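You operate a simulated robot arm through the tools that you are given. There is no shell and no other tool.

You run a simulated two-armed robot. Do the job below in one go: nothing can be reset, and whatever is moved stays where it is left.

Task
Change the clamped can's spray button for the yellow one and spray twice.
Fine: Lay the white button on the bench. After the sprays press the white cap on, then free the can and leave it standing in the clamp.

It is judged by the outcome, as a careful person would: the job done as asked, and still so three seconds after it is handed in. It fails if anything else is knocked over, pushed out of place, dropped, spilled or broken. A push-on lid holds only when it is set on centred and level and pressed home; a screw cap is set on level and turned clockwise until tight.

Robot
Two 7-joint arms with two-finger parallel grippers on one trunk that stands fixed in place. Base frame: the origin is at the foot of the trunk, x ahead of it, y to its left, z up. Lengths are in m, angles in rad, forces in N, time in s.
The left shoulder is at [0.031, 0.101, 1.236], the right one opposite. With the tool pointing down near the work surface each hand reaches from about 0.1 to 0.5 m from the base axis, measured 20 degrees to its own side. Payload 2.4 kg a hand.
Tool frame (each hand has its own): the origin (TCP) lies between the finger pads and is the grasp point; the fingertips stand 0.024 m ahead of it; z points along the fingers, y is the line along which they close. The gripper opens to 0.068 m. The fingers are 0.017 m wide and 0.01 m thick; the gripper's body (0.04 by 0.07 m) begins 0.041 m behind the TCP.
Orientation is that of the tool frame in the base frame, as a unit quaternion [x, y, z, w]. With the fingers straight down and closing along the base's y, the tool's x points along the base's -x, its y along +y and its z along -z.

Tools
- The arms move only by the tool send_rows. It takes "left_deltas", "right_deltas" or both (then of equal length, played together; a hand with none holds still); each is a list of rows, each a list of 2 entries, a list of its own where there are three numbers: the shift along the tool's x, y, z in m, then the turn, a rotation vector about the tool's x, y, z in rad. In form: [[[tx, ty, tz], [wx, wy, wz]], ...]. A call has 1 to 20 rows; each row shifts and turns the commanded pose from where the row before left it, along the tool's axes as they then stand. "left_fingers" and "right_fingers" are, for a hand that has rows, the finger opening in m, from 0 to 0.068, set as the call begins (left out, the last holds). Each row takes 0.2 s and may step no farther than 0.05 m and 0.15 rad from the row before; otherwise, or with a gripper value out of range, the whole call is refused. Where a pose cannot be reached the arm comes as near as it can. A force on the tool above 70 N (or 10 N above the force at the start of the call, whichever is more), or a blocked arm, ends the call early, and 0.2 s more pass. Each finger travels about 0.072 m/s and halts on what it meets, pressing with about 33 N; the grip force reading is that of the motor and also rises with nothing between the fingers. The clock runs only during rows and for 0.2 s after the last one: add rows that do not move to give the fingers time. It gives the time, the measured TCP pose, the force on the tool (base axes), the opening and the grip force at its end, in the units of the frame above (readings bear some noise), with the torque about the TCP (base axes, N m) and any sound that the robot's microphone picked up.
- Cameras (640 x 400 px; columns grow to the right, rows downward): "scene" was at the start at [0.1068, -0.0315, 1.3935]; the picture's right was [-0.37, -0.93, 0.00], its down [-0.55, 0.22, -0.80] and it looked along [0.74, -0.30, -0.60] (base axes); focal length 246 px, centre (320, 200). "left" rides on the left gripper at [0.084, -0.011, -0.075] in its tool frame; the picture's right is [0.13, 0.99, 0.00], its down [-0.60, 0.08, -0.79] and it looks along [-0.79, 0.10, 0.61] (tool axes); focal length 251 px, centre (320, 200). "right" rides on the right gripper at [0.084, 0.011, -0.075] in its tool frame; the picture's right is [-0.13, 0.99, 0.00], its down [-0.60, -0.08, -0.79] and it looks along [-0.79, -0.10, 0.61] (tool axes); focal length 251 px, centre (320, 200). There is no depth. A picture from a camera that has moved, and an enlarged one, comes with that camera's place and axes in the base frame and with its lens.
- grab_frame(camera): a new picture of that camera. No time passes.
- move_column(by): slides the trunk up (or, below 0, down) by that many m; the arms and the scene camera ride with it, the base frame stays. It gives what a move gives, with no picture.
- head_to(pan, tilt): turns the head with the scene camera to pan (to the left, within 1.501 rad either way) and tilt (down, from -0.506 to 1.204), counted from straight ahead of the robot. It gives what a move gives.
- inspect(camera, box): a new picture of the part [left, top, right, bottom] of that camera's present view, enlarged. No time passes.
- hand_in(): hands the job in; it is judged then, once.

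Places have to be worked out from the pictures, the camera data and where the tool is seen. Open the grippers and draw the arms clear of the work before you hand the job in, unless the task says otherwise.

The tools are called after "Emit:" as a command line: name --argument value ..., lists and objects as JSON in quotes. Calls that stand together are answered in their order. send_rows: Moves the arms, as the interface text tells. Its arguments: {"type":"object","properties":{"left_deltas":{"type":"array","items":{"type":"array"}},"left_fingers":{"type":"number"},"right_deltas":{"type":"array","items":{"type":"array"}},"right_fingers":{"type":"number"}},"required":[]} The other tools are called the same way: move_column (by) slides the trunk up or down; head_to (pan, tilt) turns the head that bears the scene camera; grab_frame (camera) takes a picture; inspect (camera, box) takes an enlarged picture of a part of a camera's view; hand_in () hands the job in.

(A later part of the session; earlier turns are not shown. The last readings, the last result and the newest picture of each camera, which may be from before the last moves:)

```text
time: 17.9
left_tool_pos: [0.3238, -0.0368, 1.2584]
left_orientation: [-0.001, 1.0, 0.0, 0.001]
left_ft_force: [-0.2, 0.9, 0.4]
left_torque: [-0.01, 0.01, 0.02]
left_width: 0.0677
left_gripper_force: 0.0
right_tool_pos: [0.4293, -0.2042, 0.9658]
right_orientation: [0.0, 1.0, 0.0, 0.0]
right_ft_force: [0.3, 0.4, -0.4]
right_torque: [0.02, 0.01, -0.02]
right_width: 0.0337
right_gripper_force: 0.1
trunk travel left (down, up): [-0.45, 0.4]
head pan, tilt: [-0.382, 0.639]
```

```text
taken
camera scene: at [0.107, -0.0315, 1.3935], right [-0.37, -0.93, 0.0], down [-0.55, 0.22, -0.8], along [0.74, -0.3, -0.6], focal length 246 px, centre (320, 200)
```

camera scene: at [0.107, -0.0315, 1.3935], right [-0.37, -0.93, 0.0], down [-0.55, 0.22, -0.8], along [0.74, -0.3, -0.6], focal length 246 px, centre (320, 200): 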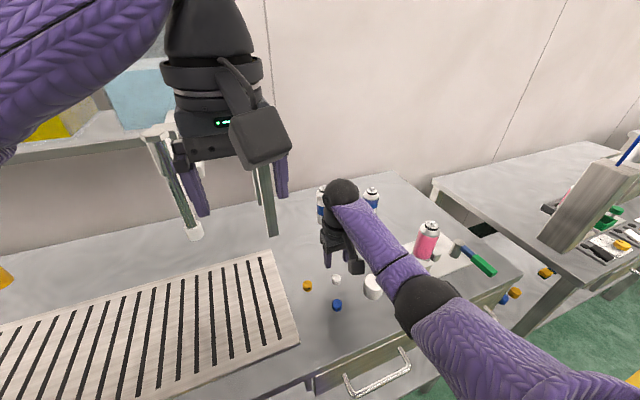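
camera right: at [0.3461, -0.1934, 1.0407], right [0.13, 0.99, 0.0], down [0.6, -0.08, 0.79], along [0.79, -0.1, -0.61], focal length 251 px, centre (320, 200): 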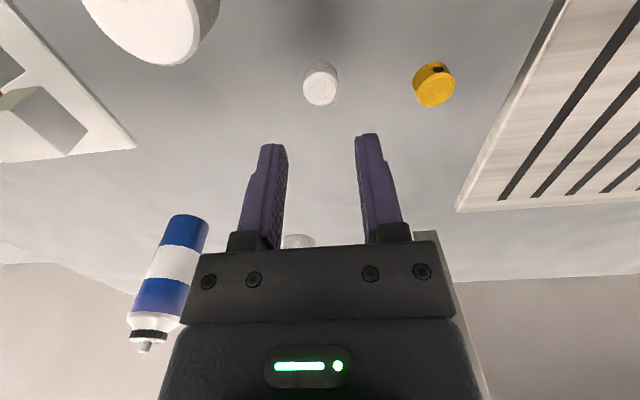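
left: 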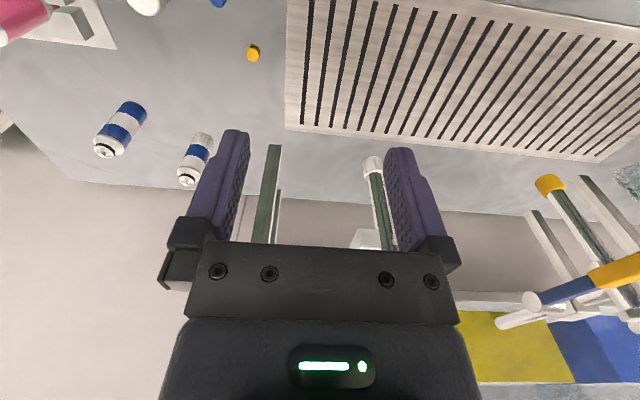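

The white button stands on the bench at about (0.4285, -0.2045). I zoom on both buttons from this known pose to place the yellow one relative to the white.

Emit:
inspect --camera "right" --box '[280, 40, 480, 130]'

Emit:
inspect --camera "scene" --box '[290, 260, 360, 310]'

```text
3.20 times, centred on (380, 85) of right
camera zoom: at [0.3461, -0.1934, 1.0407], right [0.13, 0.99, 0.0], down [0.6, -0.08, 0.79], along [0.79, -0.1, -0.61], focal length 805 px, centre (128, 568)
```

zoom: 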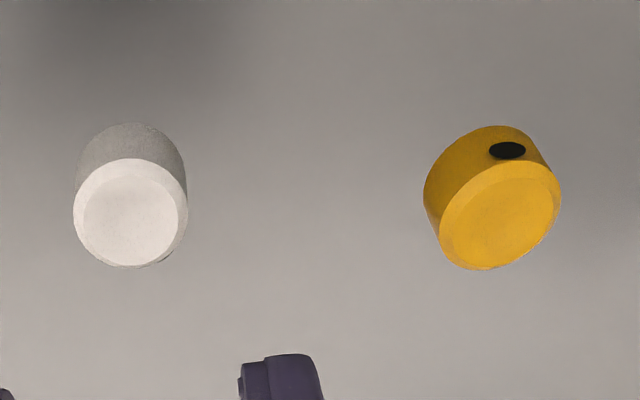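

```text
8.00 times, centred on (325, 285) of scene
camera zoom: at [0.107, -0.0315, 1.3935], right [-0.37, -0.93, 0.0], down [-0.55, 0.22, -0.8], along [0.74, -0.3, -0.6], focal length 1971 px, centre (280, -480)
```

zoom: 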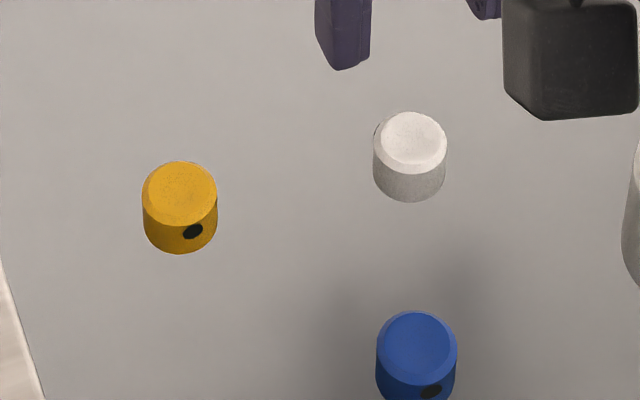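

Yellow is at about (0.4385, -0.1325), top near z 0.893, its nozzle pointing towards the robot (-x), while the white one pointed away (+x+y). I move above it and turn the hand 45° counter-clockwise, so that a later clockwise turn can set its nozzle facing away as before.

Emit:
send_rows --right_deltas '[[[-0.005, 0.036, 0], [0, 0, 0]], [[-0.0045, 0.036, 0], [0, 0, 0]], [[0, 0, 0], [0, 0, -0.1309]], [[0, 0, 0], [0, 0, -0.1309]], [[0, 0, 0], [0, 0, -0.1309]], [[0, 0, 0], [0, 0, -0.1309]], [[0, 0, 0], [0, 0, -0.1309]], [[0, 0, 0], [0, 0, -0.1309]], [[0, 0, 0], [0, 0, 0]]]' --right_fingers 0.05

Emit:
grab_frame --camera "right"

Emit:
grab_frame --camera "scene"

```text
time: 19.9
left_tool_pos: [0.3253, -0.0369, 1.259]
left_orientation: [0.0, 1.0, 0.0, 0.0]
left_ft_force: [0.0, 0.0, 0.0]
left_torque: [-0.01, 0.01, -0.01]
left_width: 0.0682
left_gripper_force: 0.1
right_tool_pos: [0.4393, -0.1322, 0.9654]
right_orientation: [-0.383, 0.924, 0.0, 0.0]
right_ft_force: [-0.6, 0.0, 0.3]
right_torque: [0.0, 0.01, -0.04]
right_width: 0.0499
right_gripper_force: 0.1
trunk travel left (down, up): [-0.45, 0.4]
head pan, tilt: [-0.382, 0.639]
```

```text
taken
camera right: at [0.3728, -0.1846, 1.0394], right [-0.61, 0.79, 0.0], down [0.48, 0.37, 0.79], along [0.63, 0.49, -0.61], focal length 251 px, centre (320, 200)
```

right: 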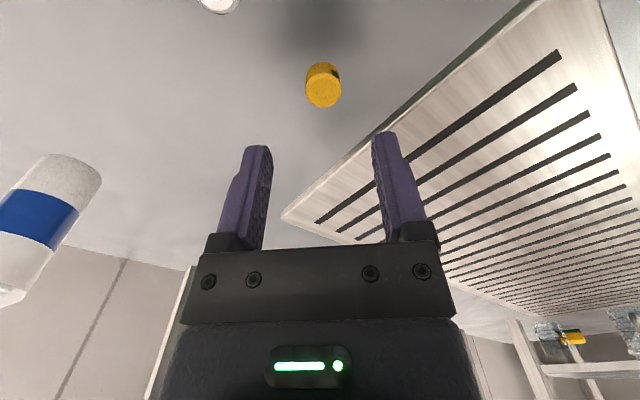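

```text
taken
camera scene: at [0.107, -0.0314, 1.3935], right [-0.37, -0.93, 0.0], down [-0.55, 0.22, -0.8], along [0.74, -0.3, -0.6], focal length 246 px, centre (320, 200)
```

scene: 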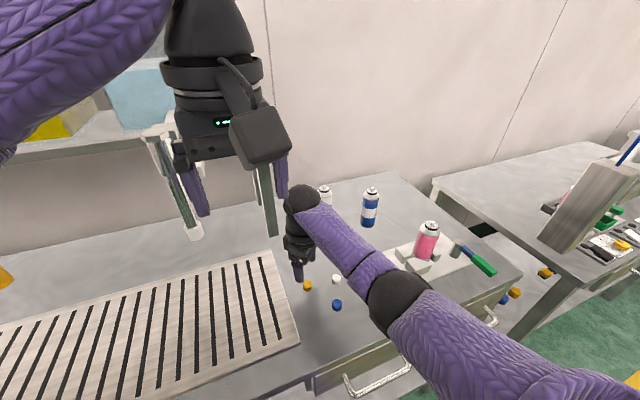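

The turn worked. I zoom on the yellow button for a precise alignment check.

Emit:
inspect --camera "right" --box '[280, 45, 360, 115]'

Emit:
inspect --camera "scene" --box '[270, 240, 350, 300]'

```text
5.71 times, centred on (320, 80) of right
camera zoom: at [0.3728, -0.1846, 1.0394], right [-0.61, 0.79, 0.0], down [0.48, 0.37, 0.79], along [0.63, 0.49, -0.61], focal length 1437 px, centre (320, 886)
```

zoom: 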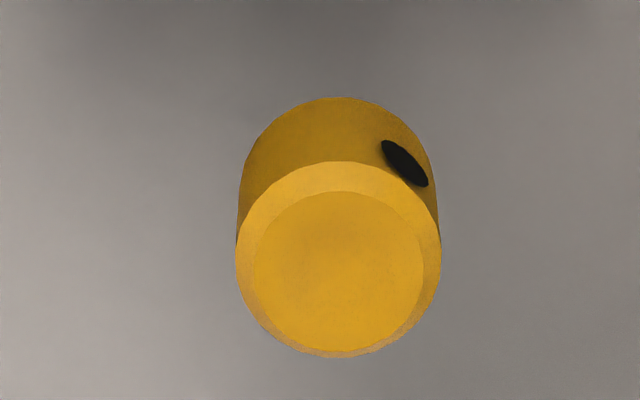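

```text
6.67 times, centred on (310, 270) of scene
camera zoom: at [0.107, -0.0314, 1.3935], right [-0.37, -0.93, 0.0], down [-0.55, 0.22, -0.8], along [0.74, -0.3, -0.6], focal length 1642 px, centre (387, -267)
```

zoom: 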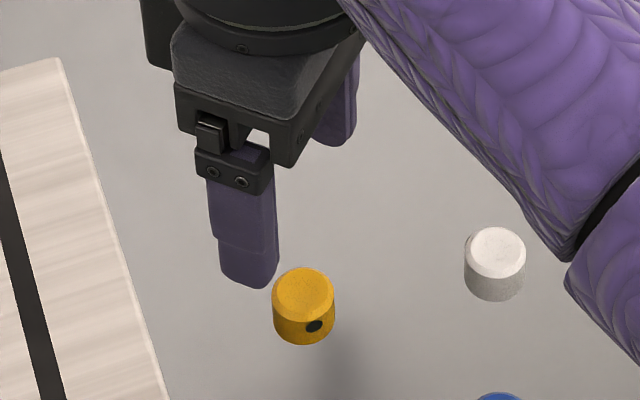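

I shift 1.8 mm along the finger line, lower so the tips come about 6 mm above the bench, and check before closing.

Emit:
send_rows --right_deltas '[[[0.001, 0.0018, 0.02], [0, 0, 0]], [[0, 0, 0.02], [0, 0, 0]], [[0, 0, 0.0185], [0, 0, 0]], [[0, 0, 0], [0, 0, 0]]]' --right_fingers 0.036

Emit:
inspect --camera "right" --box '[240, 80, 400, 200]'

Emit:
inspect --camera "scene" --box '[280, 250, 340, 300]'

```text
time: 20.9
left_tool_pos: [0.3239, -0.0359, 1.2591]
left_orientation: [0.0, 1.0, 0.0, 0.0]
left_ft_force: [0.1, -0.1, 0.5]
left_torque: [-0.01, -0.01, 0.02]
left_width: 0.068
left_gripper_force: 0.0
right_tool_pos: [0.437, -0.1313, 0.9051]
right_orientation: [-0.383, 0.924, 0.0, 0.0]
right_ft_force: [0.1, 0.1, 0.4]
right_torque: [0.0, 0.02, -0.04]
right_width: 0.036
right_gripper_force: 0.0
trunk travel left (down, up): [-0.45, 0.4]
head pan, tilt: [-0.382, 0.639]
```

```text
3.33 times, centred on (320, 140) of right
camera zoom: at [0.3708, -0.1832, 0.9804], right [-0.61, 0.79, 0.0], down [0.48, 0.37, 0.79], along [0.63, 0.48, -0.61], focal length 838 px, centre (320, 400)
```

zoom: 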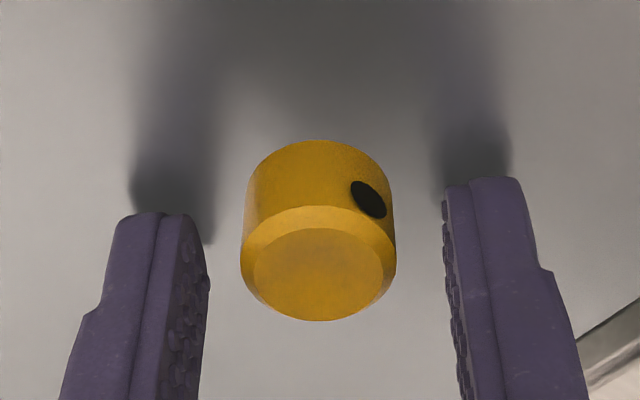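

```text
8.00 times, centred on (310, 275) of scene
camera zoom: at [0.1069, -0.0314, 1.3935], right [-0.37, -0.93, 0.0], down [-0.55, 0.22, -0.8], along [0.74, -0.3, -0.6], focal length 1971 px, centre (400, -400)
```

zoom: 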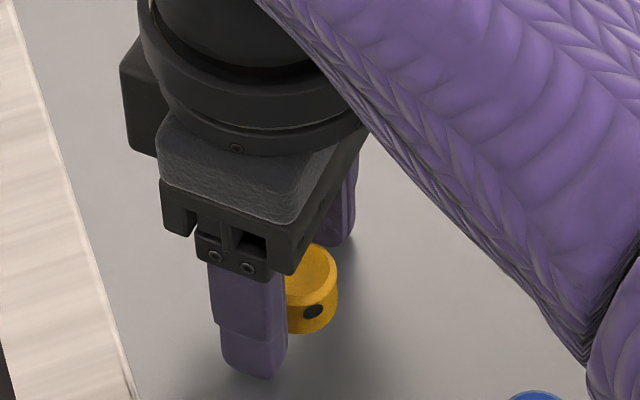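

The button sits about 1 mm off the finger mid-line; I correct that, raise 1.5 mm, and close on it.

Emit:
send_rows --right_deltas '[[[0, -0.001, -0.0015], [0, 0, 0]], [[0, 0, 0], [0, 0, 0]]]'

Emit:
send_rows --right_deltas '[[[0, 0, 0], [0, 0, 0]], [[0, 0, 0], [0, 0, 0]], [[0, 0, 0], [0, 0, 0]], [[0, 0, 0], [0, 0, 0]]]' --right_fingers 0.0

Emit:
inspect --camera "right" --box '[240, 80, 400, 200]'

```text
time: 21.5
left_tool_pos: [0.3233, -0.0364, 1.2583]
left_orientation: [0.0, 1.0, -0.001, 0.0]
left_ft_force: [0.0, -0.7, 0.5]
left_torque: [0.01, 0.01, -0.02]
left_width: 0.068
left_gripper_force: 0.1
right_tool_pos: [0.4378, -0.1328, 0.9071]
right_orientation: [-0.382, 0.924, 0.0, 0.0]
right_ft_force: [-0.1, 0.8, 0.1]
right_torque: [0.04, -0.01, -0.02]
right_width: 0.036
right_gripper_force: 0.1
trunk travel left (down, up): [-0.45, 0.4]
head pan, tilt: [-0.382, 0.639]
```

```text
time: 22.5
left_tool_pos: [0.3251, -0.0363, 1.2579]
left_orientation: [0.0, 1.0, 0.0, 0.0]
left_ft_force: [-0.3, -0.1, -0.5]
left_torque: [0.01, -0.04, 0.01]
left_width: 0.068
left_gripper_force: 0.1
right_tool_pos: [0.4366, -0.1324, 0.9061]
right_orientation: [-0.383, 0.924, 0.0, 0.0]
right_ft_force: [0.8, 0.4, 0.8]
right_torque: [0.0, 0.01, -0.03]
right_width: 0.0183
right_gripper_force: 33.4
trunk travel left (down, up): [-0.45, 0.4]
head pan, tilt: [-0.382, 0.639]
```

```text
3.33 times, centred on (320, 140) of right
camera zoom: at [0.3712, -0.1841, 0.9822], right [-0.61, 0.79, 0.0], down [0.48, 0.37, 0.79], along [0.63, 0.48, -0.61], focal length 838 px, centre (320, 400)
```

zoom: 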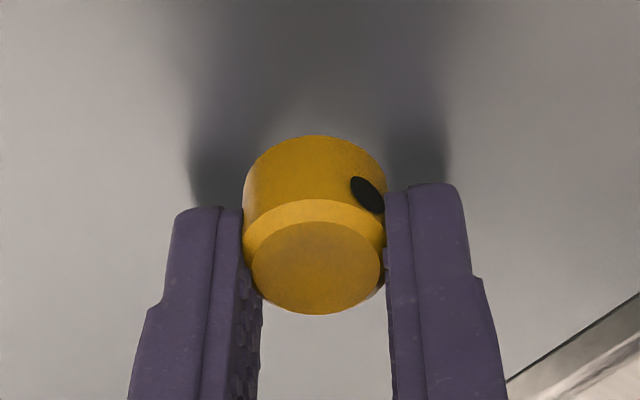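

The yellow button is held (0.0183 m). I lift it and turn the hand back to straight.

Emit:
send_rows --right_deltas '[[[0, 0, -0.005], [0, 0, 0]], [[0, 0, -0.02], [0, 0, 0]], [[0, 0, -0.035], [0, 0, 0]], [[0, 0, 0], [0, 0, 0.1309]], [[0, 0, 0], [0, 0, 0.1309]], [[0, 0, 0], [0, 0, 0.1309]], [[0, 0, 0], [0, 0, 0.1309]], [[0, 0, 0], [0, 0, 0.1309]], [[0, 0, 0], [0, 0, 0.1309]], [[0, 0, 0], [0, 0, 0]]]'

Emit:
inspect --camera "right" --box '[200, 40, 440, 220]'

```text
time: 24.7
left_tool_pos: [0.3236, -0.0362, 1.26]
left_orientation: [0.0, 1.0, 0.0, 0.0]
left_ft_force: [-0.3, -0.4, -1.1]
left_torque: [0.0, 0.02, -0.01]
left_width: 0.0677
left_gripper_force: 0.1
right_tool_pos: [0.4391, -0.1327, 0.9677]
right_orientation: [0.001, 1.0, 0.0, 0.001]
right_ft_force: [-0.1, -0.2, 0.9]
right_torque: [0.02, 0.01, 0.0]
right_width: 0.0184
right_gripper_force: 32.9
trunk travel left (down, up): [-0.45, 0.4]
head pan, tilt: [-0.382, 0.639]
```

```text
2.22 times, centred on (320, 130) of right
camera zoom: at [0.3548, -0.1216, 1.0425], right [0.13, 0.99, 0.0], down [0.6, -0.08, 0.79], along [0.79, -0.1, -0.61], focal length 559 px, centre (320, 356)
```

zoom: 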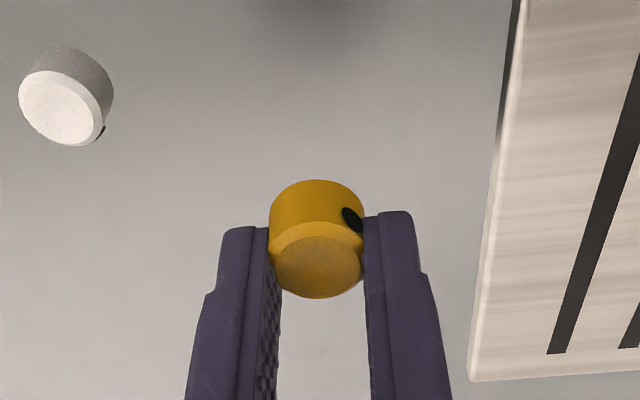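

The yellow button is held well. I carry it towards the can side at modest height, rising to z about 1.06 at (0.40, -0.31).

Emit:
send_rows --right_deltas '[[[0.006, -0.029, -0.015], [0, 0, 0]], [[0.006, -0.03, -0.016], [0, 0, 0]], [[0.006, -0.03, -0.016], [0, 0, 0]], [[0.006, -0.03, -0.016], [0, 0, 0]], [[0.006, -0.03, -0.016], [0, 0, 0]], [[0.007, -0.029, -0.015], [0, 0, 0]], [[0, 0, 0], [0, 0, 0]]]'

Emit:
grab_frame --camera "scene"

Emit:
grab_frame --camera "right"

```text
time: 26.3
left_tool_pos: [0.323, -0.0361, 1.2582]
left_orientation: [0.0, 1.0, 0.0, 0.0]
left_ft_force: [-1.1, -0.5, 0.5]
left_torque: [-0.01, 0.02, 0.0]
left_width: 0.0679
left_gripper_force: 0.1
right_tool_pos: [0.4008, -0.3105, 1.0621]
right_orientation: [0.0, 1.0, 0.0, 0.0]
right_ft_force: [0.2, -0.5, 0.3]
right_torque: [0.01, 0.02, -0.02]
right_width: 0.0182
right_gripper_force: 33.6
trunk travel left (down, up): [-0.45, 0.4]
head pan, tilt: [-0.382, 0.639]
```

```text
taken
camera scene: at [0.107, -0.0314, 1.3935], right [-0.37, -0.93, 0.0], down [-0.55, 0.22, -0.8], along [0.74, -0.3, -0.6], focal length 246 px, centre (320, 200)
```

scene: 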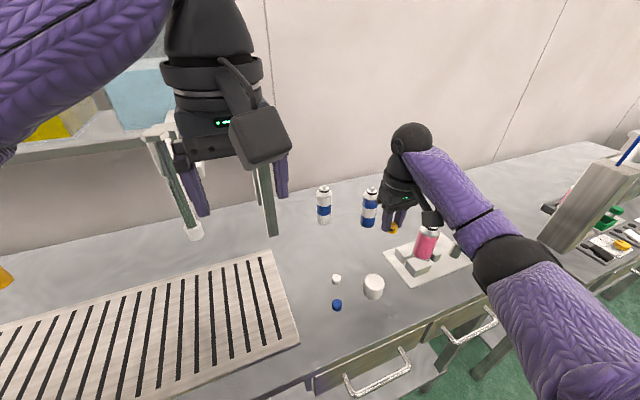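

```text
taken
camera right: at [0.3168, -0.2998, 1.1377], right [0.13, 0.99, 0.0], down [0.6, -0.08, 0.79], along [0.79, -0.1, -0.61], focal length 251 px, centre (320, 200)
```

right: 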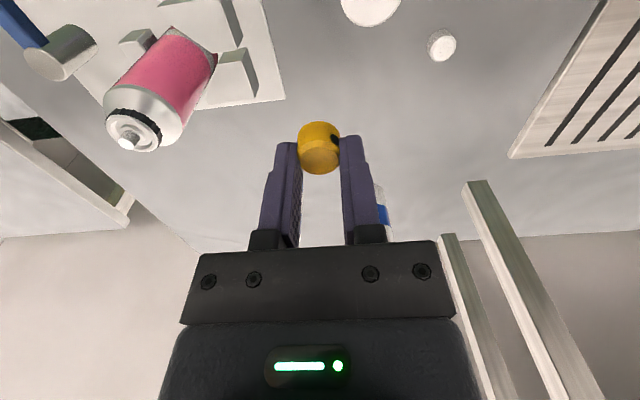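

All clear. I turn the hand clockwise by 90° here in two halves, checking force.

Emit:
send_rows --right_deltas '[[[0, 0, 0], [0, 0, 0.1309]], [[0, 0, 0], [0, 0, 0.1309]], [[0, 0, 0], [0, 0, 0.1309]], [[0, 0, 0], [0, 0, 0.1309]], [[0, 0, 0], [0, 0, 0.1309]], [[0, 0, 0], [0, 0, 0.1309]]]'

Emit:
grab_frame --camera "scene"

```text
time: 27.7
left_tool_pos: [0.3238, -0.0364, 1.2583]
left_orientation: [0.0, 1.0, 0.0, 0.0]
left_ft_force: [-0.2, -0.5, 0.5]
left_torque: [-0.01, -0.01, 0.0]
left_width: 0.0681
left_gripper_force: 0.0
right_tool_pos: [0.4001, -0.3102, 1.0612]
right_orientation: [0.383, 0.924, 0.001, -0.001]
right_ft_force: [-0.6, -0.5, -0.2]
right_torque: [-0.02, -0.01, 0.02]
right_width: 0.0174
right_gripper_force: 33.3
trunk travel left (down, up): [-0.45, 0.4]
head pan, tilt: [-0.382, 0.639]
```

```text
taken
camera scene: at [0.1069, -0.0315, 1.3935], right [-0.37, -0.93, 0.0], down [-0.55, 0.22, -0.8], along [0.74, -0.3, -0.6], focal length 246 px, centre (320, 200)
```

scene: 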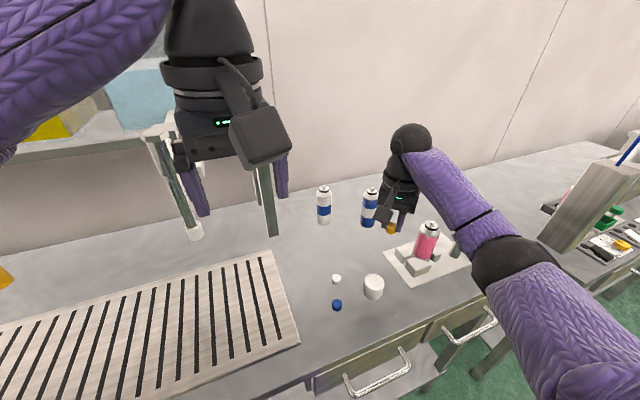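

The grip width changed a little (0.0182 to 0.0174), so I look closely at the button in the fingers.

Emit:
inspect --camera "right" --box '[220, 60, 420, 210]'

Emit:
inspect --camera "scene" --box '[360, 180, 440, 245]'

Emit:
send_rows --right_deltas '[[[0, 0, 0], [0, 0, 0]], [[0, 0, 0], [0, 0, 0]]]'

```text
2.67 times, centred on (320, 135) of right
camera zoom: at [0.3497, -0.2434, 1.1363], right [0.79, 0.61, 0.0], down [0.37, -0.48, 0.79], along [0.48, -0.63, -0.61], focal length 670 px, centre (320, 373)
```

zoom: 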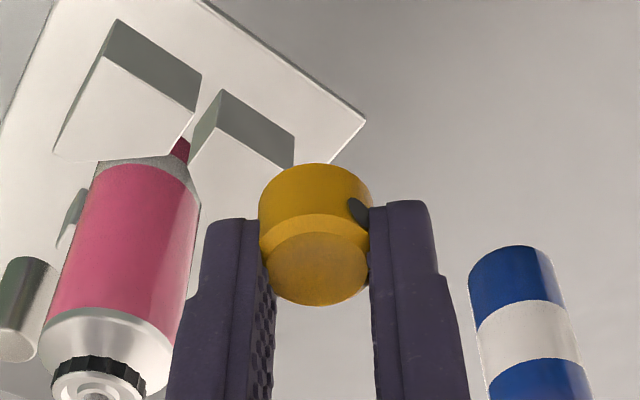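

```text
6.15 times, centred on (400, 212) of scene
camera zoom: at [0.1069, -0.0315, 1.3935], right [-0.37, -0.93, 0.0], down [-0.55, 0.22, -0.8], along [0.74, -0.3, -0.6], focal length 1516 px, centre (-172, 123)
```

zoom: 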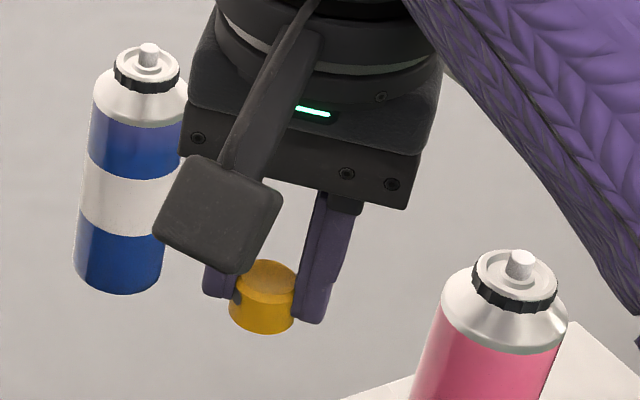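

```text
time: 28.3
left_tool_pos: [0.3248, -0.0368, 1.2594]
left_orientation: [0.0, 1.0, 0.0, -0.001]
left_ft_force: [-0.9, 0.7, -0.2]
left_torque: [0.0, 0.0, 0.02]
left_width: 0.0679
left_gripper_force: 0.0
right_tool_pos: [0.4017, -0.3117, 1.0616]
right_orientation: [0.383, 0.924, 0.0, 0.0]
right_ft_force: [0.0, 1.2, 0.2]
right_torque: [0.01, -0.01, 0.02]
right_width: 0.0173
right_gripper_force: 32.7
trunk travel left (down, up): [-0.45, 0.4]
head pan, tilt: [-0.382, 0.639]
```

The button is still held upright and centred; I finish the remaining 45° of the turn.

Emit:
send_rows --right_deltas '[[[0, 0, 0], [0, 0, 0.1309]], [[0, 0, 0], [0, 0, 0.1309]], [[0, 0, 0], [0, 0, 0.1309]], [[0, 0, 0], [0, 0, 0.1309]], [[0, 0, 0], [0, 0, 0.1309]], [[0, 0, 0], [0, 0, 0.1309]], [[0, 0, 0], [0, 0, 0]]]'

Emit:
grab_frame --camera "scene"

Emit:
grab_frame --camera "right"

```text
time: 29.9
left_tool_pos: [0.3244, -0.0371, 1.2588]
left_orientation: [0.001, 1.0, 0.0, 0.0]
left_ft_force: [0.2, 0.8, 0.3]
left_torque: [-0.01, 0.0, 0.0]
left_width: 0.0682
left_gripper_force: 0.1
right_tool_pos: [0.4006, -0.3112, 1.0618]
right_orientation: [0.708, 0.706, 0.0, 0.0]
right_ft_force: [0.1, 0.2, 0.3]
right_torque: [0.0, 0.01, 0.01]
right_width: 0.0172
right_gripper_force: 33.4
trunk travel left (down, up): [-0.45, 0.4]
head pan, tilt: [-0.382, 0.639]
```

```text
taken
camera scene: at [0.1069, -0.0315, 1.3935], right [-0.37, -0.93, 0.0], down [-0.55, 0.22, -0.8], along [0.74, -0.3, -0.6], focal length 246 px, centre (320, 200)
```

scene: 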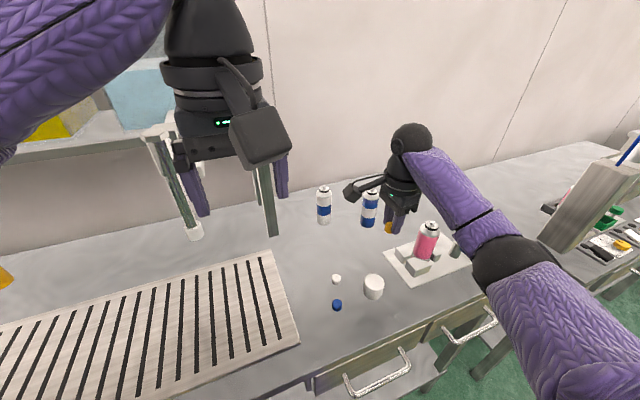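

```text
taken
camera right: at [0.4121, -0.2271, 1.137], right [0.99, -0.13, 0.0], down [-0.08, -0.6, 0.79], along [-0.1, -0.79, -0.61], focal length 251 px, centre (320, 200)
```

right: 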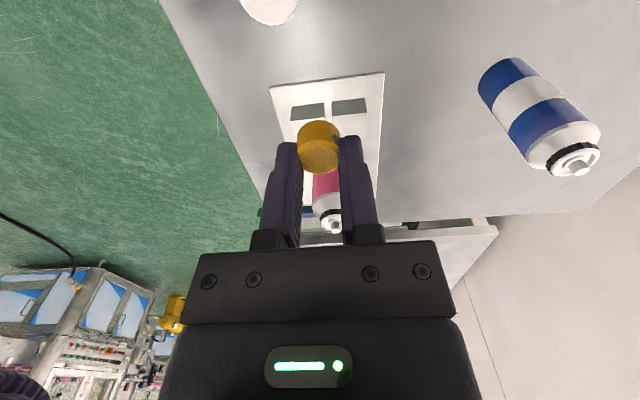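

The hand is now turned 90°, and its camera looks at the can from the left. I zoom on the held button and on the stem before moving over it.

Emit:
inspect --camera "right" --box '[240, 80, 400, 240]'

Emit:
inspect --camera "scene" --box '[370, 195, 450, 265]'

```text
2.50 times, centred on (320, 160) of right
camera zoom: at [0.4121, -0.2271, 1.137], right [0.99, -0.13, 0.0], down [-0.08, -0.6, 0.79], along [-0.1, -0.79, -0.61], focal length 629 px, centre (320, 300)
```

zoom: 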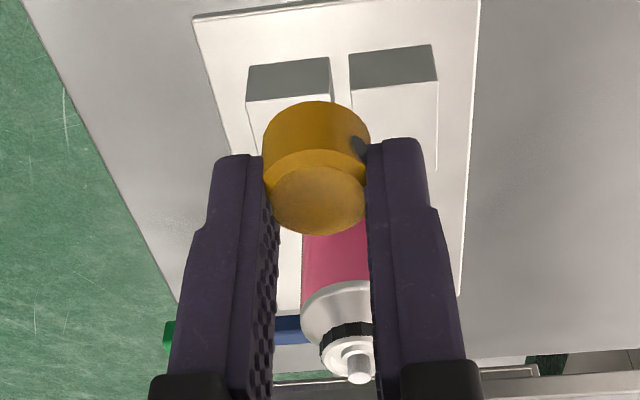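

```text
5.71 times, centred on (410, 230) of scene
camera zoom: at [0.1069, -0.0315, 1.3935], right [-0.37, -0.93, 0.0], down [-0.55, 0.22, -0.8], along [0.74, -0.3, -0.6], focal length 1408 px, centre (-194, 29)
```

zoom: 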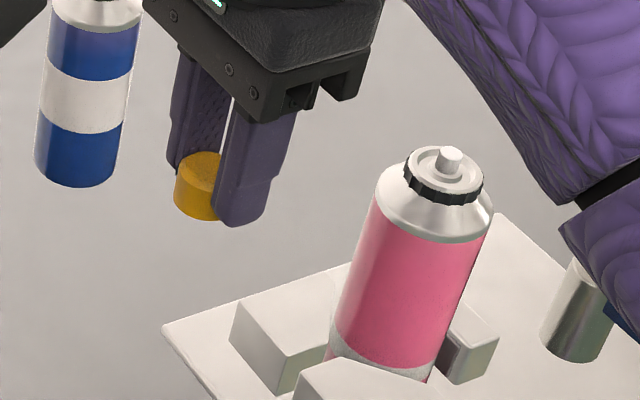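

I check the held button for tilt with a tighter zoom.

Emit:
inspect --camera "right" --box '[290, 110, 350, 185]'

Emit:
inspect --camera "scene" --box '[385, 210, 415, 240]'

```text
5.33 times, centred on (320, 148) of right
camera zoom: at [0.4121, -0.2271, 1.137], right [0.99, -0.13, 0.0], down [-0.08, -0.6, 0.79], along [-0.1, -0.79, -0.61], focal length 1341 px, centre (320, 480)
```

zoom: 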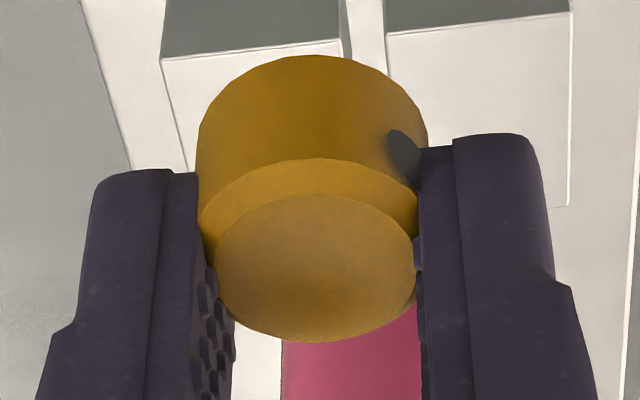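

```text
13.33 times, centred on (400, 225) of scene
camera zoom: at [0.1069, -0.0315, 1.3935], right [-0.37, -0.93, 0.0], down [-0.55, 0.22, -0.8], along [0.74, -0.3, -0.6], focal length 3284 px, centre (-747, -133)
```

zoom: 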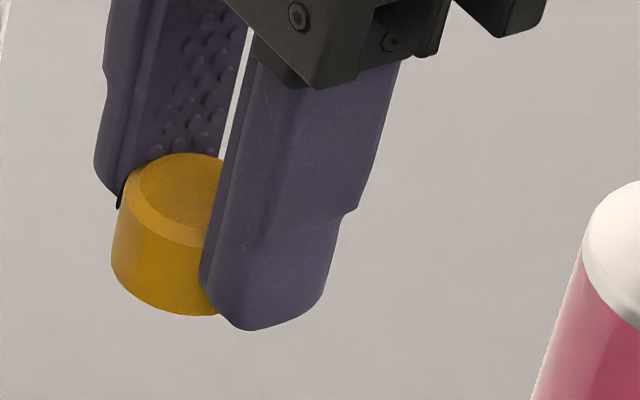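

The button looks level within a few degrees and centred on the finger mid-line. I move over the can at this height, keeping the button's bottom above the stem.

Emit:
send_rows --right_deltas '[[[-0.03, 0.0005, -0.001], [0, 0, 0]], [[-0.03, 0.0005, -0.001], [0, 0, 0]], [[-0.03, 0.0005, 0], [0, 0, 0]], [[-0.02, 0, 0], [0, 0, 0]], [[-0.0077, 0, 0], [0, 0, 0]], [[0, 0, 0], [0, 0, 0]]]'

Emit:
inspect --camera "right" --box '[240, 60, 400, 220]'

Emit:
inspect --camera "scene" --box '[400, 190, 480, 250]'

```text
time: 31.3
left_tool_pos: [0.325, -0.0374, 1.2595]
left_orientation: [0.0, 1.0, 0.0, 0.0]
left_ft_force: [-1.0, 0.5, 0.4]
left_torque: [-0.03, 0.0, 0.01]
left_width: 0.0682
left_gripper_force: 0.0
right_tool_pos: [0.4021, -0.4287, 1.0648]
right_orientation: [0.707, 0.707, 0.0, 0.0]
right_ft_force: [-0.4, -0.4, -0.1]
right_torque: [-0.03, 0.01, 0.0]
right_width: 0.0177
right_gripper_force: 32.8
trunk travel left (down, up): [-0.45, 0.4]
head pan, tilt: [-0.382, 0.639]
```

```text
2.50 times, centred on (320, 140) of right
camera zoom: at [0.4135, -0.3443, 1.1393], right [0.99, -0.13, 0.0], down [-0.08, -0.6, 0.79], along [-0.1, -0.79, -0.61], focal length 629 px, centre (320, 350)
```

zoom: 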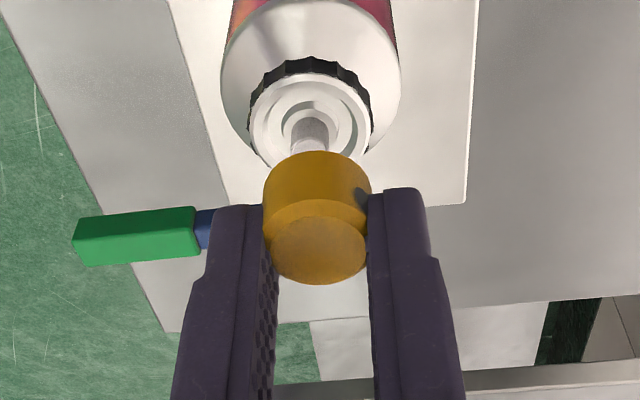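

```text
6.67 times, centred on (440, 220) of scene
camera zoom: at [0.1069, -0.0316, 1.3935], right [-0.37, -0.93, 0.0], down [-0.55, 0.22, -0.8], along [0.74, -0.3, -0.6], focal length 1642 px, centre (-480, 67)
```

zoom: 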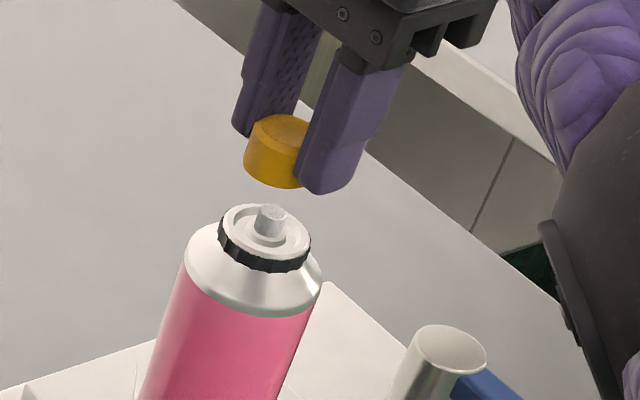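

The hand is above the stem with no contact. I zoom tighter in both views to measure the sideways offsets between button and stem.

Emit:
inspect --camera "right" --box '[280, 90, 360, 180]'

Emit:
inspect --camera "scene" --box '[420, 202, 460, 232]'

```text
4.44 times, centred on (320, 135) of right
camera zoom: at [0.4135, -0.3443, 1.1393], right [0.99, -0.13, 0.0], down [-0.08, -0.6, 0.79], along [-0.1, -0.79, -0.61], focal length 1118 px, centre (320, 489)
```

zoom: 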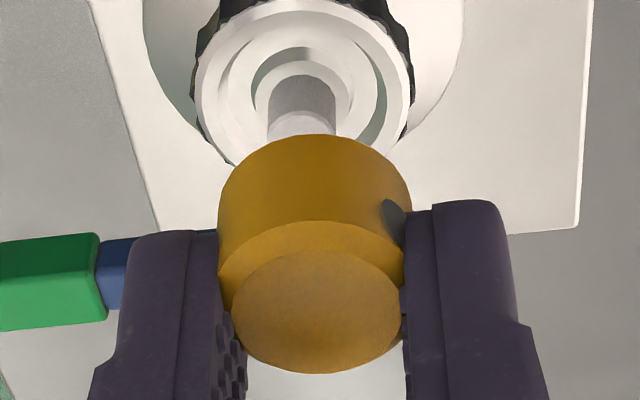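

```text
13.33 times, centred on (440, 217) of scene
camera zoom: at [0.1069, -0.0316, 1.3935], right [-0.37, -0.93, 0.0], down [-0.55, 0.22, -0.8], along [0.74, -0.3, -0.6], focal length 3284 px, centre (-1280, -27)
```

zoom: 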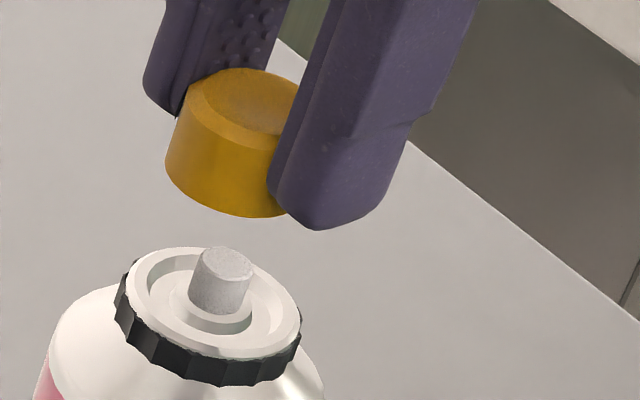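

From both views the held button seems offset from the stem by a few millimetres (about +2 mm in x, +4 mm in y). I take an even tighter scene zoom to refine this before moving.

Emit:
inspect --camera "scene" --box '[428, 204, 452, 220]'

Emit:
inspect --camera "scene" --box '[424, 216, 448, 232]'

```text
16.00 times, centred on (440, 212) of scene
camera zoom: at [0.1069, -0.0316, 1.3935], right [-0.37, -0.93, 0.0], down [-0.55, 0.22, -0.8], along [0.74, -0.3, -0.6], focal length 3941 px, centre (-1600, 8)
```

zoom: 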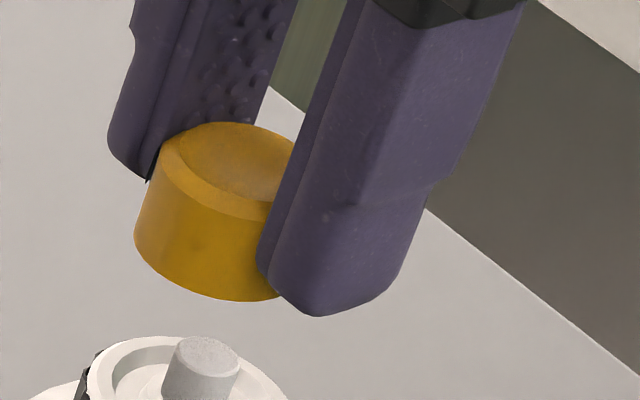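

```text
16.00 times, centred on (436, 224) of scene
camera zoom: at [0.1069, -0.0316, 1.3935], right [-0.37, -0.93, 0.0], down [-0.55, 0.22, -0.8], along [0.74, -0.3, -0.6], focal length 3941 px, centre (-1536, -184)
```

zoom: 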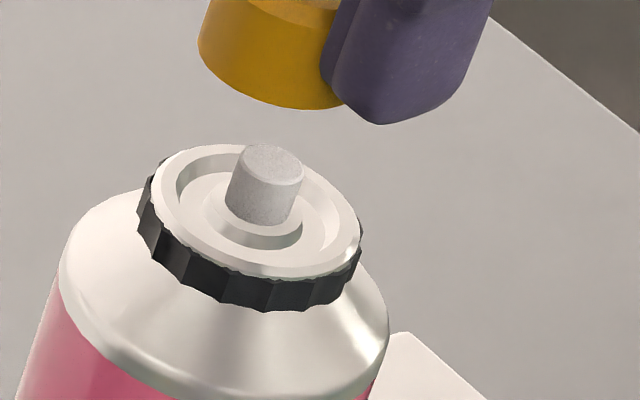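

The relative measurements agree: the button is about 2.2 mm too far in +x and 4.8 mm too far in +y from the stem axis. I shift the hand accordingly and re-measure.

Emit:
send_rows --right_deltas '[[[-0.0047, -0.0022, 0.0], [0, 0, 0]], [[0, 0, 0.005], [0, 0, 0]], [[0, 0, 0], [0, 0, 0]]]'

Emit:
inspect --camera "scene" --box '[424, 206, 454, 230]'

Emit:
inspect --camera "right" --box '[280, 90, 360, 180]'

```text
time: 32.1
left_tool_pos: [0.324, -0.0356, 1.2591]
left_orientation: [0.0, 1.0, 0.0, 0.0]
left_ft_force: [-0.3, -0.3, 0.3]
left_torque: [0.0, 0.01, 0.0]
left_width: 0.0678
left_gripper_force: 0.0
right_tool_pos: [0.3994, -0.4333, 1.0587]
right_orientation: [0.708, 0.707, 0.0, 0.0]
right_ft_force: [0.3, -0.3, -0.1]
right_torque: [0.01, -0.02, 0.0]
right_width: 0.018
right_gripper_force: 33.2
trunk travel left (down, up): [-0.45, 0.4]
head pan, tilt: [-0.382, 0.639]
```

```text
16.00 times, centred on (439, 218) of scene
camera zoom: at [0.1069, -0.0316, 1.3935], right [-0.37, -0.93, 0.0], down [-0.55, 0.22, -0.8], along [0.74, -0.3, -0.6], focal length 3941 px, centre (-1584, -88)
```

zoom: 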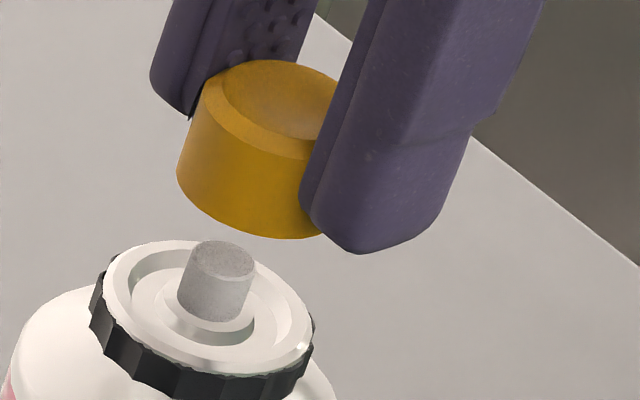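

```text
4.44 times, centred on (320, 135) of right
camera zoom: at [0.4112, -0.3489, 1.1335], right [0.99, -0.13, 0.0], down [-0.08, -0.6, 0.79], along [-0.1, -0.79, -0.61], focal length 1118 px, centre (320, 489)
```

zoom: 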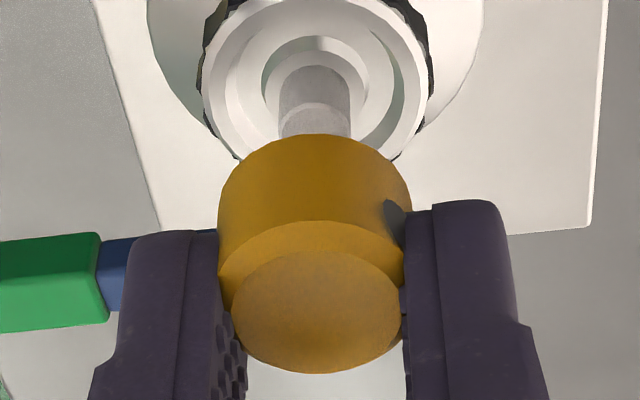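

Both views now show the button axis in line with the stem within about half a millimetre. I lower 10 mm to just above the stem and check again.

Emit:
send_rows --right_deltas '[[[0, 0, 0.005], [0, 0, 0]], [[0, 0, 0.005], [0, 0, 0]], [[0, 0, 0], [0, 0, 0]]]'

Emit:
inspect --camera "scene" --box '[424, 206, 454, 230]'

Emit:
inspect --camera "right" --box '[280, 90, 360, 180]'

```text
time: 32.9
left_tool_pos: [0.3246, -0.0368, 1.2593]
left_orientation: [0.0, 1.0, 0.0, 0.0]
left_ft_force: [-0.1, 0.1, 0.0]
left_torque: [0.0, 0.01, -0.01]
left_width: 0.0682
left_gripper_force: 0.0
right_tool_pos: [0.4001, -0.4324, 1.0475]
right_orientation: [0.707, 0.707, 0.0, 0.0]
right_ft_force: [-0.7, -0.7, -0.6]
right_torque: [0.01, 0.03, 0.03]
right_width: 0.0173
right_gripper_force: 32.8
trunk travel left (down, up): [-0.45, 0.4]
head pan, tilt: [-0.382, 0.639]
```

```text
16.00 times, centred on (439, 218) of scene
camera zoom: at [0.1069, -0.0316, 1.3935], right [-0.37, -0.93, 0.0], down [-0.55, 0.22, -0.8], along [0.74, -0.3, -0.6], focal length 3941 px, centre (-1584, -88)
```

zoom: 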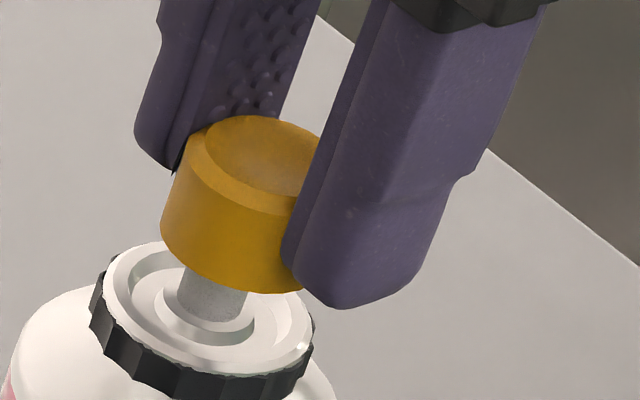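

```text
4.44 times, centred on (320, 135) of right
camera zoom: at [0.4109, -0.349, 1.1237], right [0.99, -0.13, 0.0], down [-0.08, -0.6, 0.79], along [-0.1, -0.79, -0.61], focal length 1118 px, centre (320, 489)
```

zoom: 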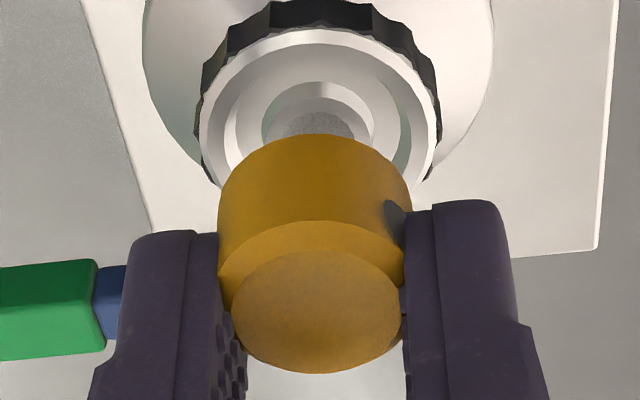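

Alignment is within half a millimetre; I nudge 0.3-0.4 mm and begin lowering in small steps, reading the force.

Emit:
send_rows --right_deltas '[[[0.0003, 0.0004, 0.002], [0, 0, 0]], [[0, 0, 0.002], [0, 0, 0]], [[0, 0, 0], [0, 0, 0]]]'

Emit:
inspect --camera "scene" --box '[424, 206, 454, 230]'

```text
time: 33.7
left_tool_pos: [0.3239, -0.0355, 1.2588]
left_orientation: [0.0, 1.0, 0.0, 0.0]
left_ft_force: [-0.8, 0.2, -0.7]
left_torque: [0.01, -0.01, 0.02]
left_width: 0.0678
left_gripper_force: 0.1
right_tool_pos: [0.3999, -0.4328, 1.0441]
right_orientation: [0.708, 0.707, 0.0, 0.0]
right_ft_force: [-0.5, -0.2, 0.5]
right_torque: [0.04, 0.01, 0.03]
right_width: 0.0179
right_gripper_force: 32.9
trunk travel left (down, up): [-0.45, 0.4]
head pan, tilt: [-0.382, 0.639]
```

```text
16.00 times, centred on (439, 218) of scene
camera zoom: at [0.1069, -0.0316, 1.3935], right [-0.37, -0.93, 0.0], down [-0.55, 0.22, -0.8], along [0.74, -0.3, -0.6], focal length 3941 px, centre (-1584, -88)
```

zoom: 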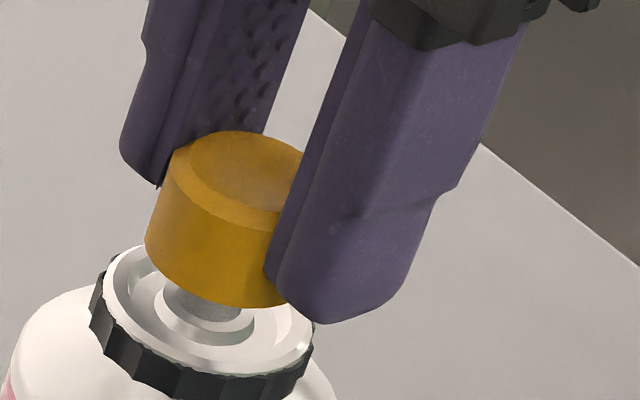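

Aligned, and the stem now appears to be entering the button's socket with no force. I continue down in 2 mm steps.

Emit:
send_rows --right_deltas '[[[0, 0, 0.002], [0, 0, 0]], [[0, 0, 0], [0, 0, 0]]]'

Emit:
send_rows --right_deltas '[[[0, 0, 0.0015], [0, 0, 0]], [[0, 0, 0], [0, 0, 0]]]'

Emit:
inspect --camera "scene" --box '[424, 206, 454, 230]'

```text
time: 34.3
left_tool_pos: [0.3234, -0.0359, 1.2578]
left_orientation: [0.0, 1.0, 0.001, 0.0]
left_ft_force: [-0.1, -0.7, -0.2]
left_torque: [0.01, 0.0, -0.01]
left_width: 0.0681
left_gripper_force: 0.1
right_tool_pos: [0.4009, -0.4332, 1.0433]
right_orientation: [0.707, 0.708, 0.0, 0.001]
right_ft_force: [0.2, -0.2, 0.4]
right_torque: [0.03, -0.01, 0.0]
right_width: 0.0175
right_gripper_force: 32.5
trunk travel left (down, up): [-0.45, 0.4]
head pan, tilt: [-0.382, 0.639]
```

```text
time: 34.9
left_tool_pos: [0.3245, -0.0359, 1.2583]
left_orientation: [0.0, 1.0, 0.0, -0.001]
left_ft_force: [-0.4, -0.4, 0.0]
left_torque: [0.03, 0.0, -0.01]
left_width: 0.0682
left_gripper_force: 0.1
right_tool_pos: [0.4023, -0.4322, 1.0415]
right_orientation: [0.707, 0.707, -0.001, 0.001]
right_ft_force: [-0.4, -0.9, 0.4]
right_torque: [-0.02, 0.0, 0.03]
right_width: 0.0178
right_gripper_force: 33.5
trunk travel left (down, up): [-0.45, 0.4]
head pan, tilt: [-0.382, 0.639]
```

```text
16.00 times, centred on (439, 218) of scene
camera zoom: at [0.1069, -0.0316, 1.3935], right [-0.37, -0.93, 0.0], down [-0.55, 0.22, -0.8], along [0.74, -0.3, -0.6], focal length 3941 px, centre (-1584, -88)
```

zoom: 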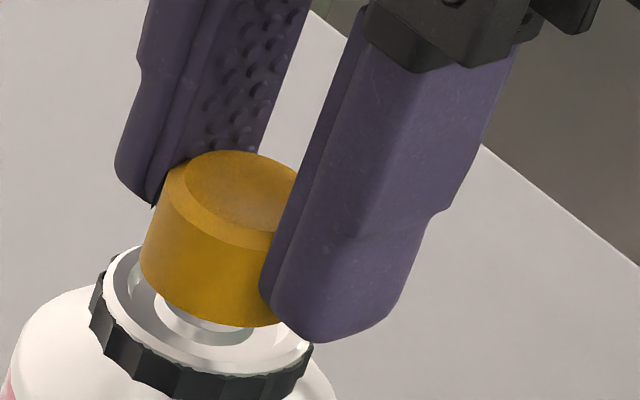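

Still aligned with no resistance. I continue down towards the seated height (TCP about 1.0345).

Emit:
send_rows --right_deltas '[[[0, 0, 0.002], [0, 0, 0]], [[0, 0, 0], [0, 0, 0]]]'

Emit:
send_rows --right_deltas '[[[0, 0, 0.002], [0, 0, 0]], [[0, 0, 0], [0, 0, 0]]]'

Emit:
inspect --camera "scene" --box '[424, 206, 454, 230]'

```text
time: 35.5
left_tool_pos: [0.3247, -0.0346, 1.2597]
left_orientation: [0.001, 1.0, 0.0, 0.0]
left_ft_force: [0.3, -0.1, -0.1]
left_torque: [-0.02, -0.02, 0.04]
left_width: 0.0682
left_gripper_force: 0.1
right_tool_pos: [0.3998, -0.4323, 1.0391]
right_orientation: [0.707, 0.707, -0.001, 0.0]
right_ft_force: [-4.2, 5.1, -3.4]
right_torque: [0.17, 0.06, -0.04]
right_width: 0.0177
right_gripper_force: 32.7
trunk travel left (down, up): [-0.45, 0.4]
head pan, tilt: [-0.382, 0.639]
```

```text
time: 36.1
left_tool_pos: [0.3228, -0.036, 1.2589]
left_orientation: [0.001, 1.0, 0.0, 0.0]
left_ft_force: [0.4, 0.2, -0.2]
left_torque: [0.0, -0.03, -0.01]
left_width: 0.0679
left_gripper_force: 0.1
right_tool_pos: [0.3993, -0.4328, 1.0381]
right_orientation: [0.707, 0.707, 0.001, 0.001]
right_ft_force: [-1.2, 1.3, 15.1]
right_torque: [0.06, 0.03, 0.01]
right_width: 0.0173
right_gripper_force: 33.2
trunk travel left (down, up): [-0.45, 0.4]
head pan, tilt: [-0.382, 0.639]
```

```text
16.00 times, centred on (439, 218) of scene
camera zoom: at [0.1056, -0.0301, 1.3938], right [-0.37, -0.93, 0.0], down [-0.55, 0.22, -0.8], along [0.74, -0.3, -0.6], focal length 3941 px, centre (-1584, -88)
```

zoom: 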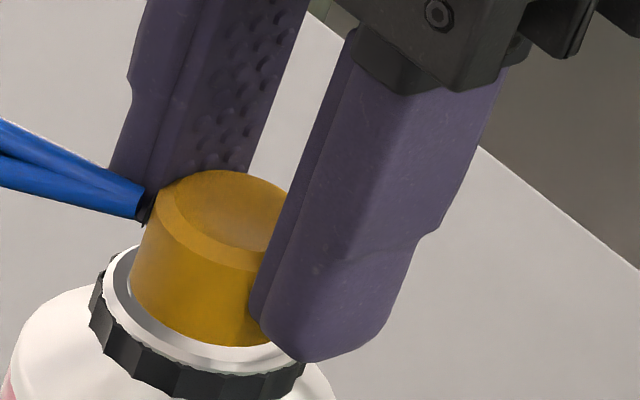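

Something blue has appeared next to the button in this view; the downward force is 15 N. I look at the whole scene to see what it is.

Emit:
grab_frame --camera "scene"

Emit:
grab_frame --camera "right"

Emit:
inspect --camera "scene" --box '[380, 180, 480, 250]'

```text
taken
camera scene: at [0.1056, -0.0301, 1.3938], right [-0.37, -0.93, 0.0], down [-0.55, 0.22, -0.8], along [0.74, -0.3, -0.6], focal length 246 px, centre (320, 200)
```

scene: 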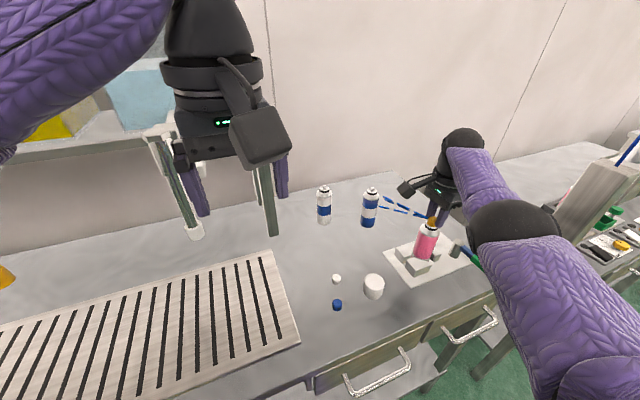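

```text
taken
camera right: at [0.4111, -0.3475, 1.1135], right [0.99, -0.13, 0.0], down [-0.08, -0.6, 0.79], along [-0.1, -0.79, -0.61], focal length 251 px, centre (320, 200)
```

right: 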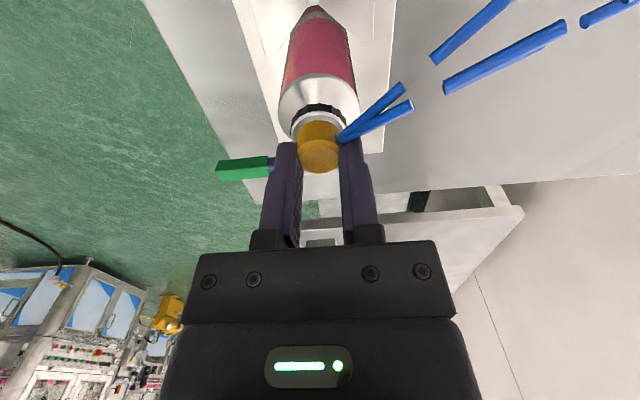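

```text
5.71 times, centred on (430, 215) of scene
camera zoom: at [0.1056, -0.0301, 1.3938], right [-0.37, -0.93, 0.0], down [-0.55, 0.22, -0.8], along [0.74, -0.3, -0.6], focal length 1408 px, centre (-309, 114)
```

zoom: 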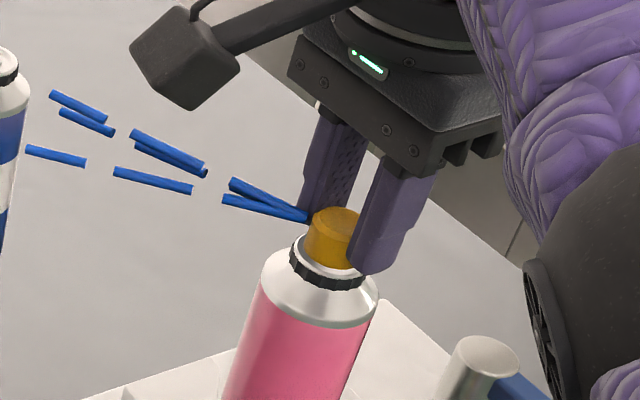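

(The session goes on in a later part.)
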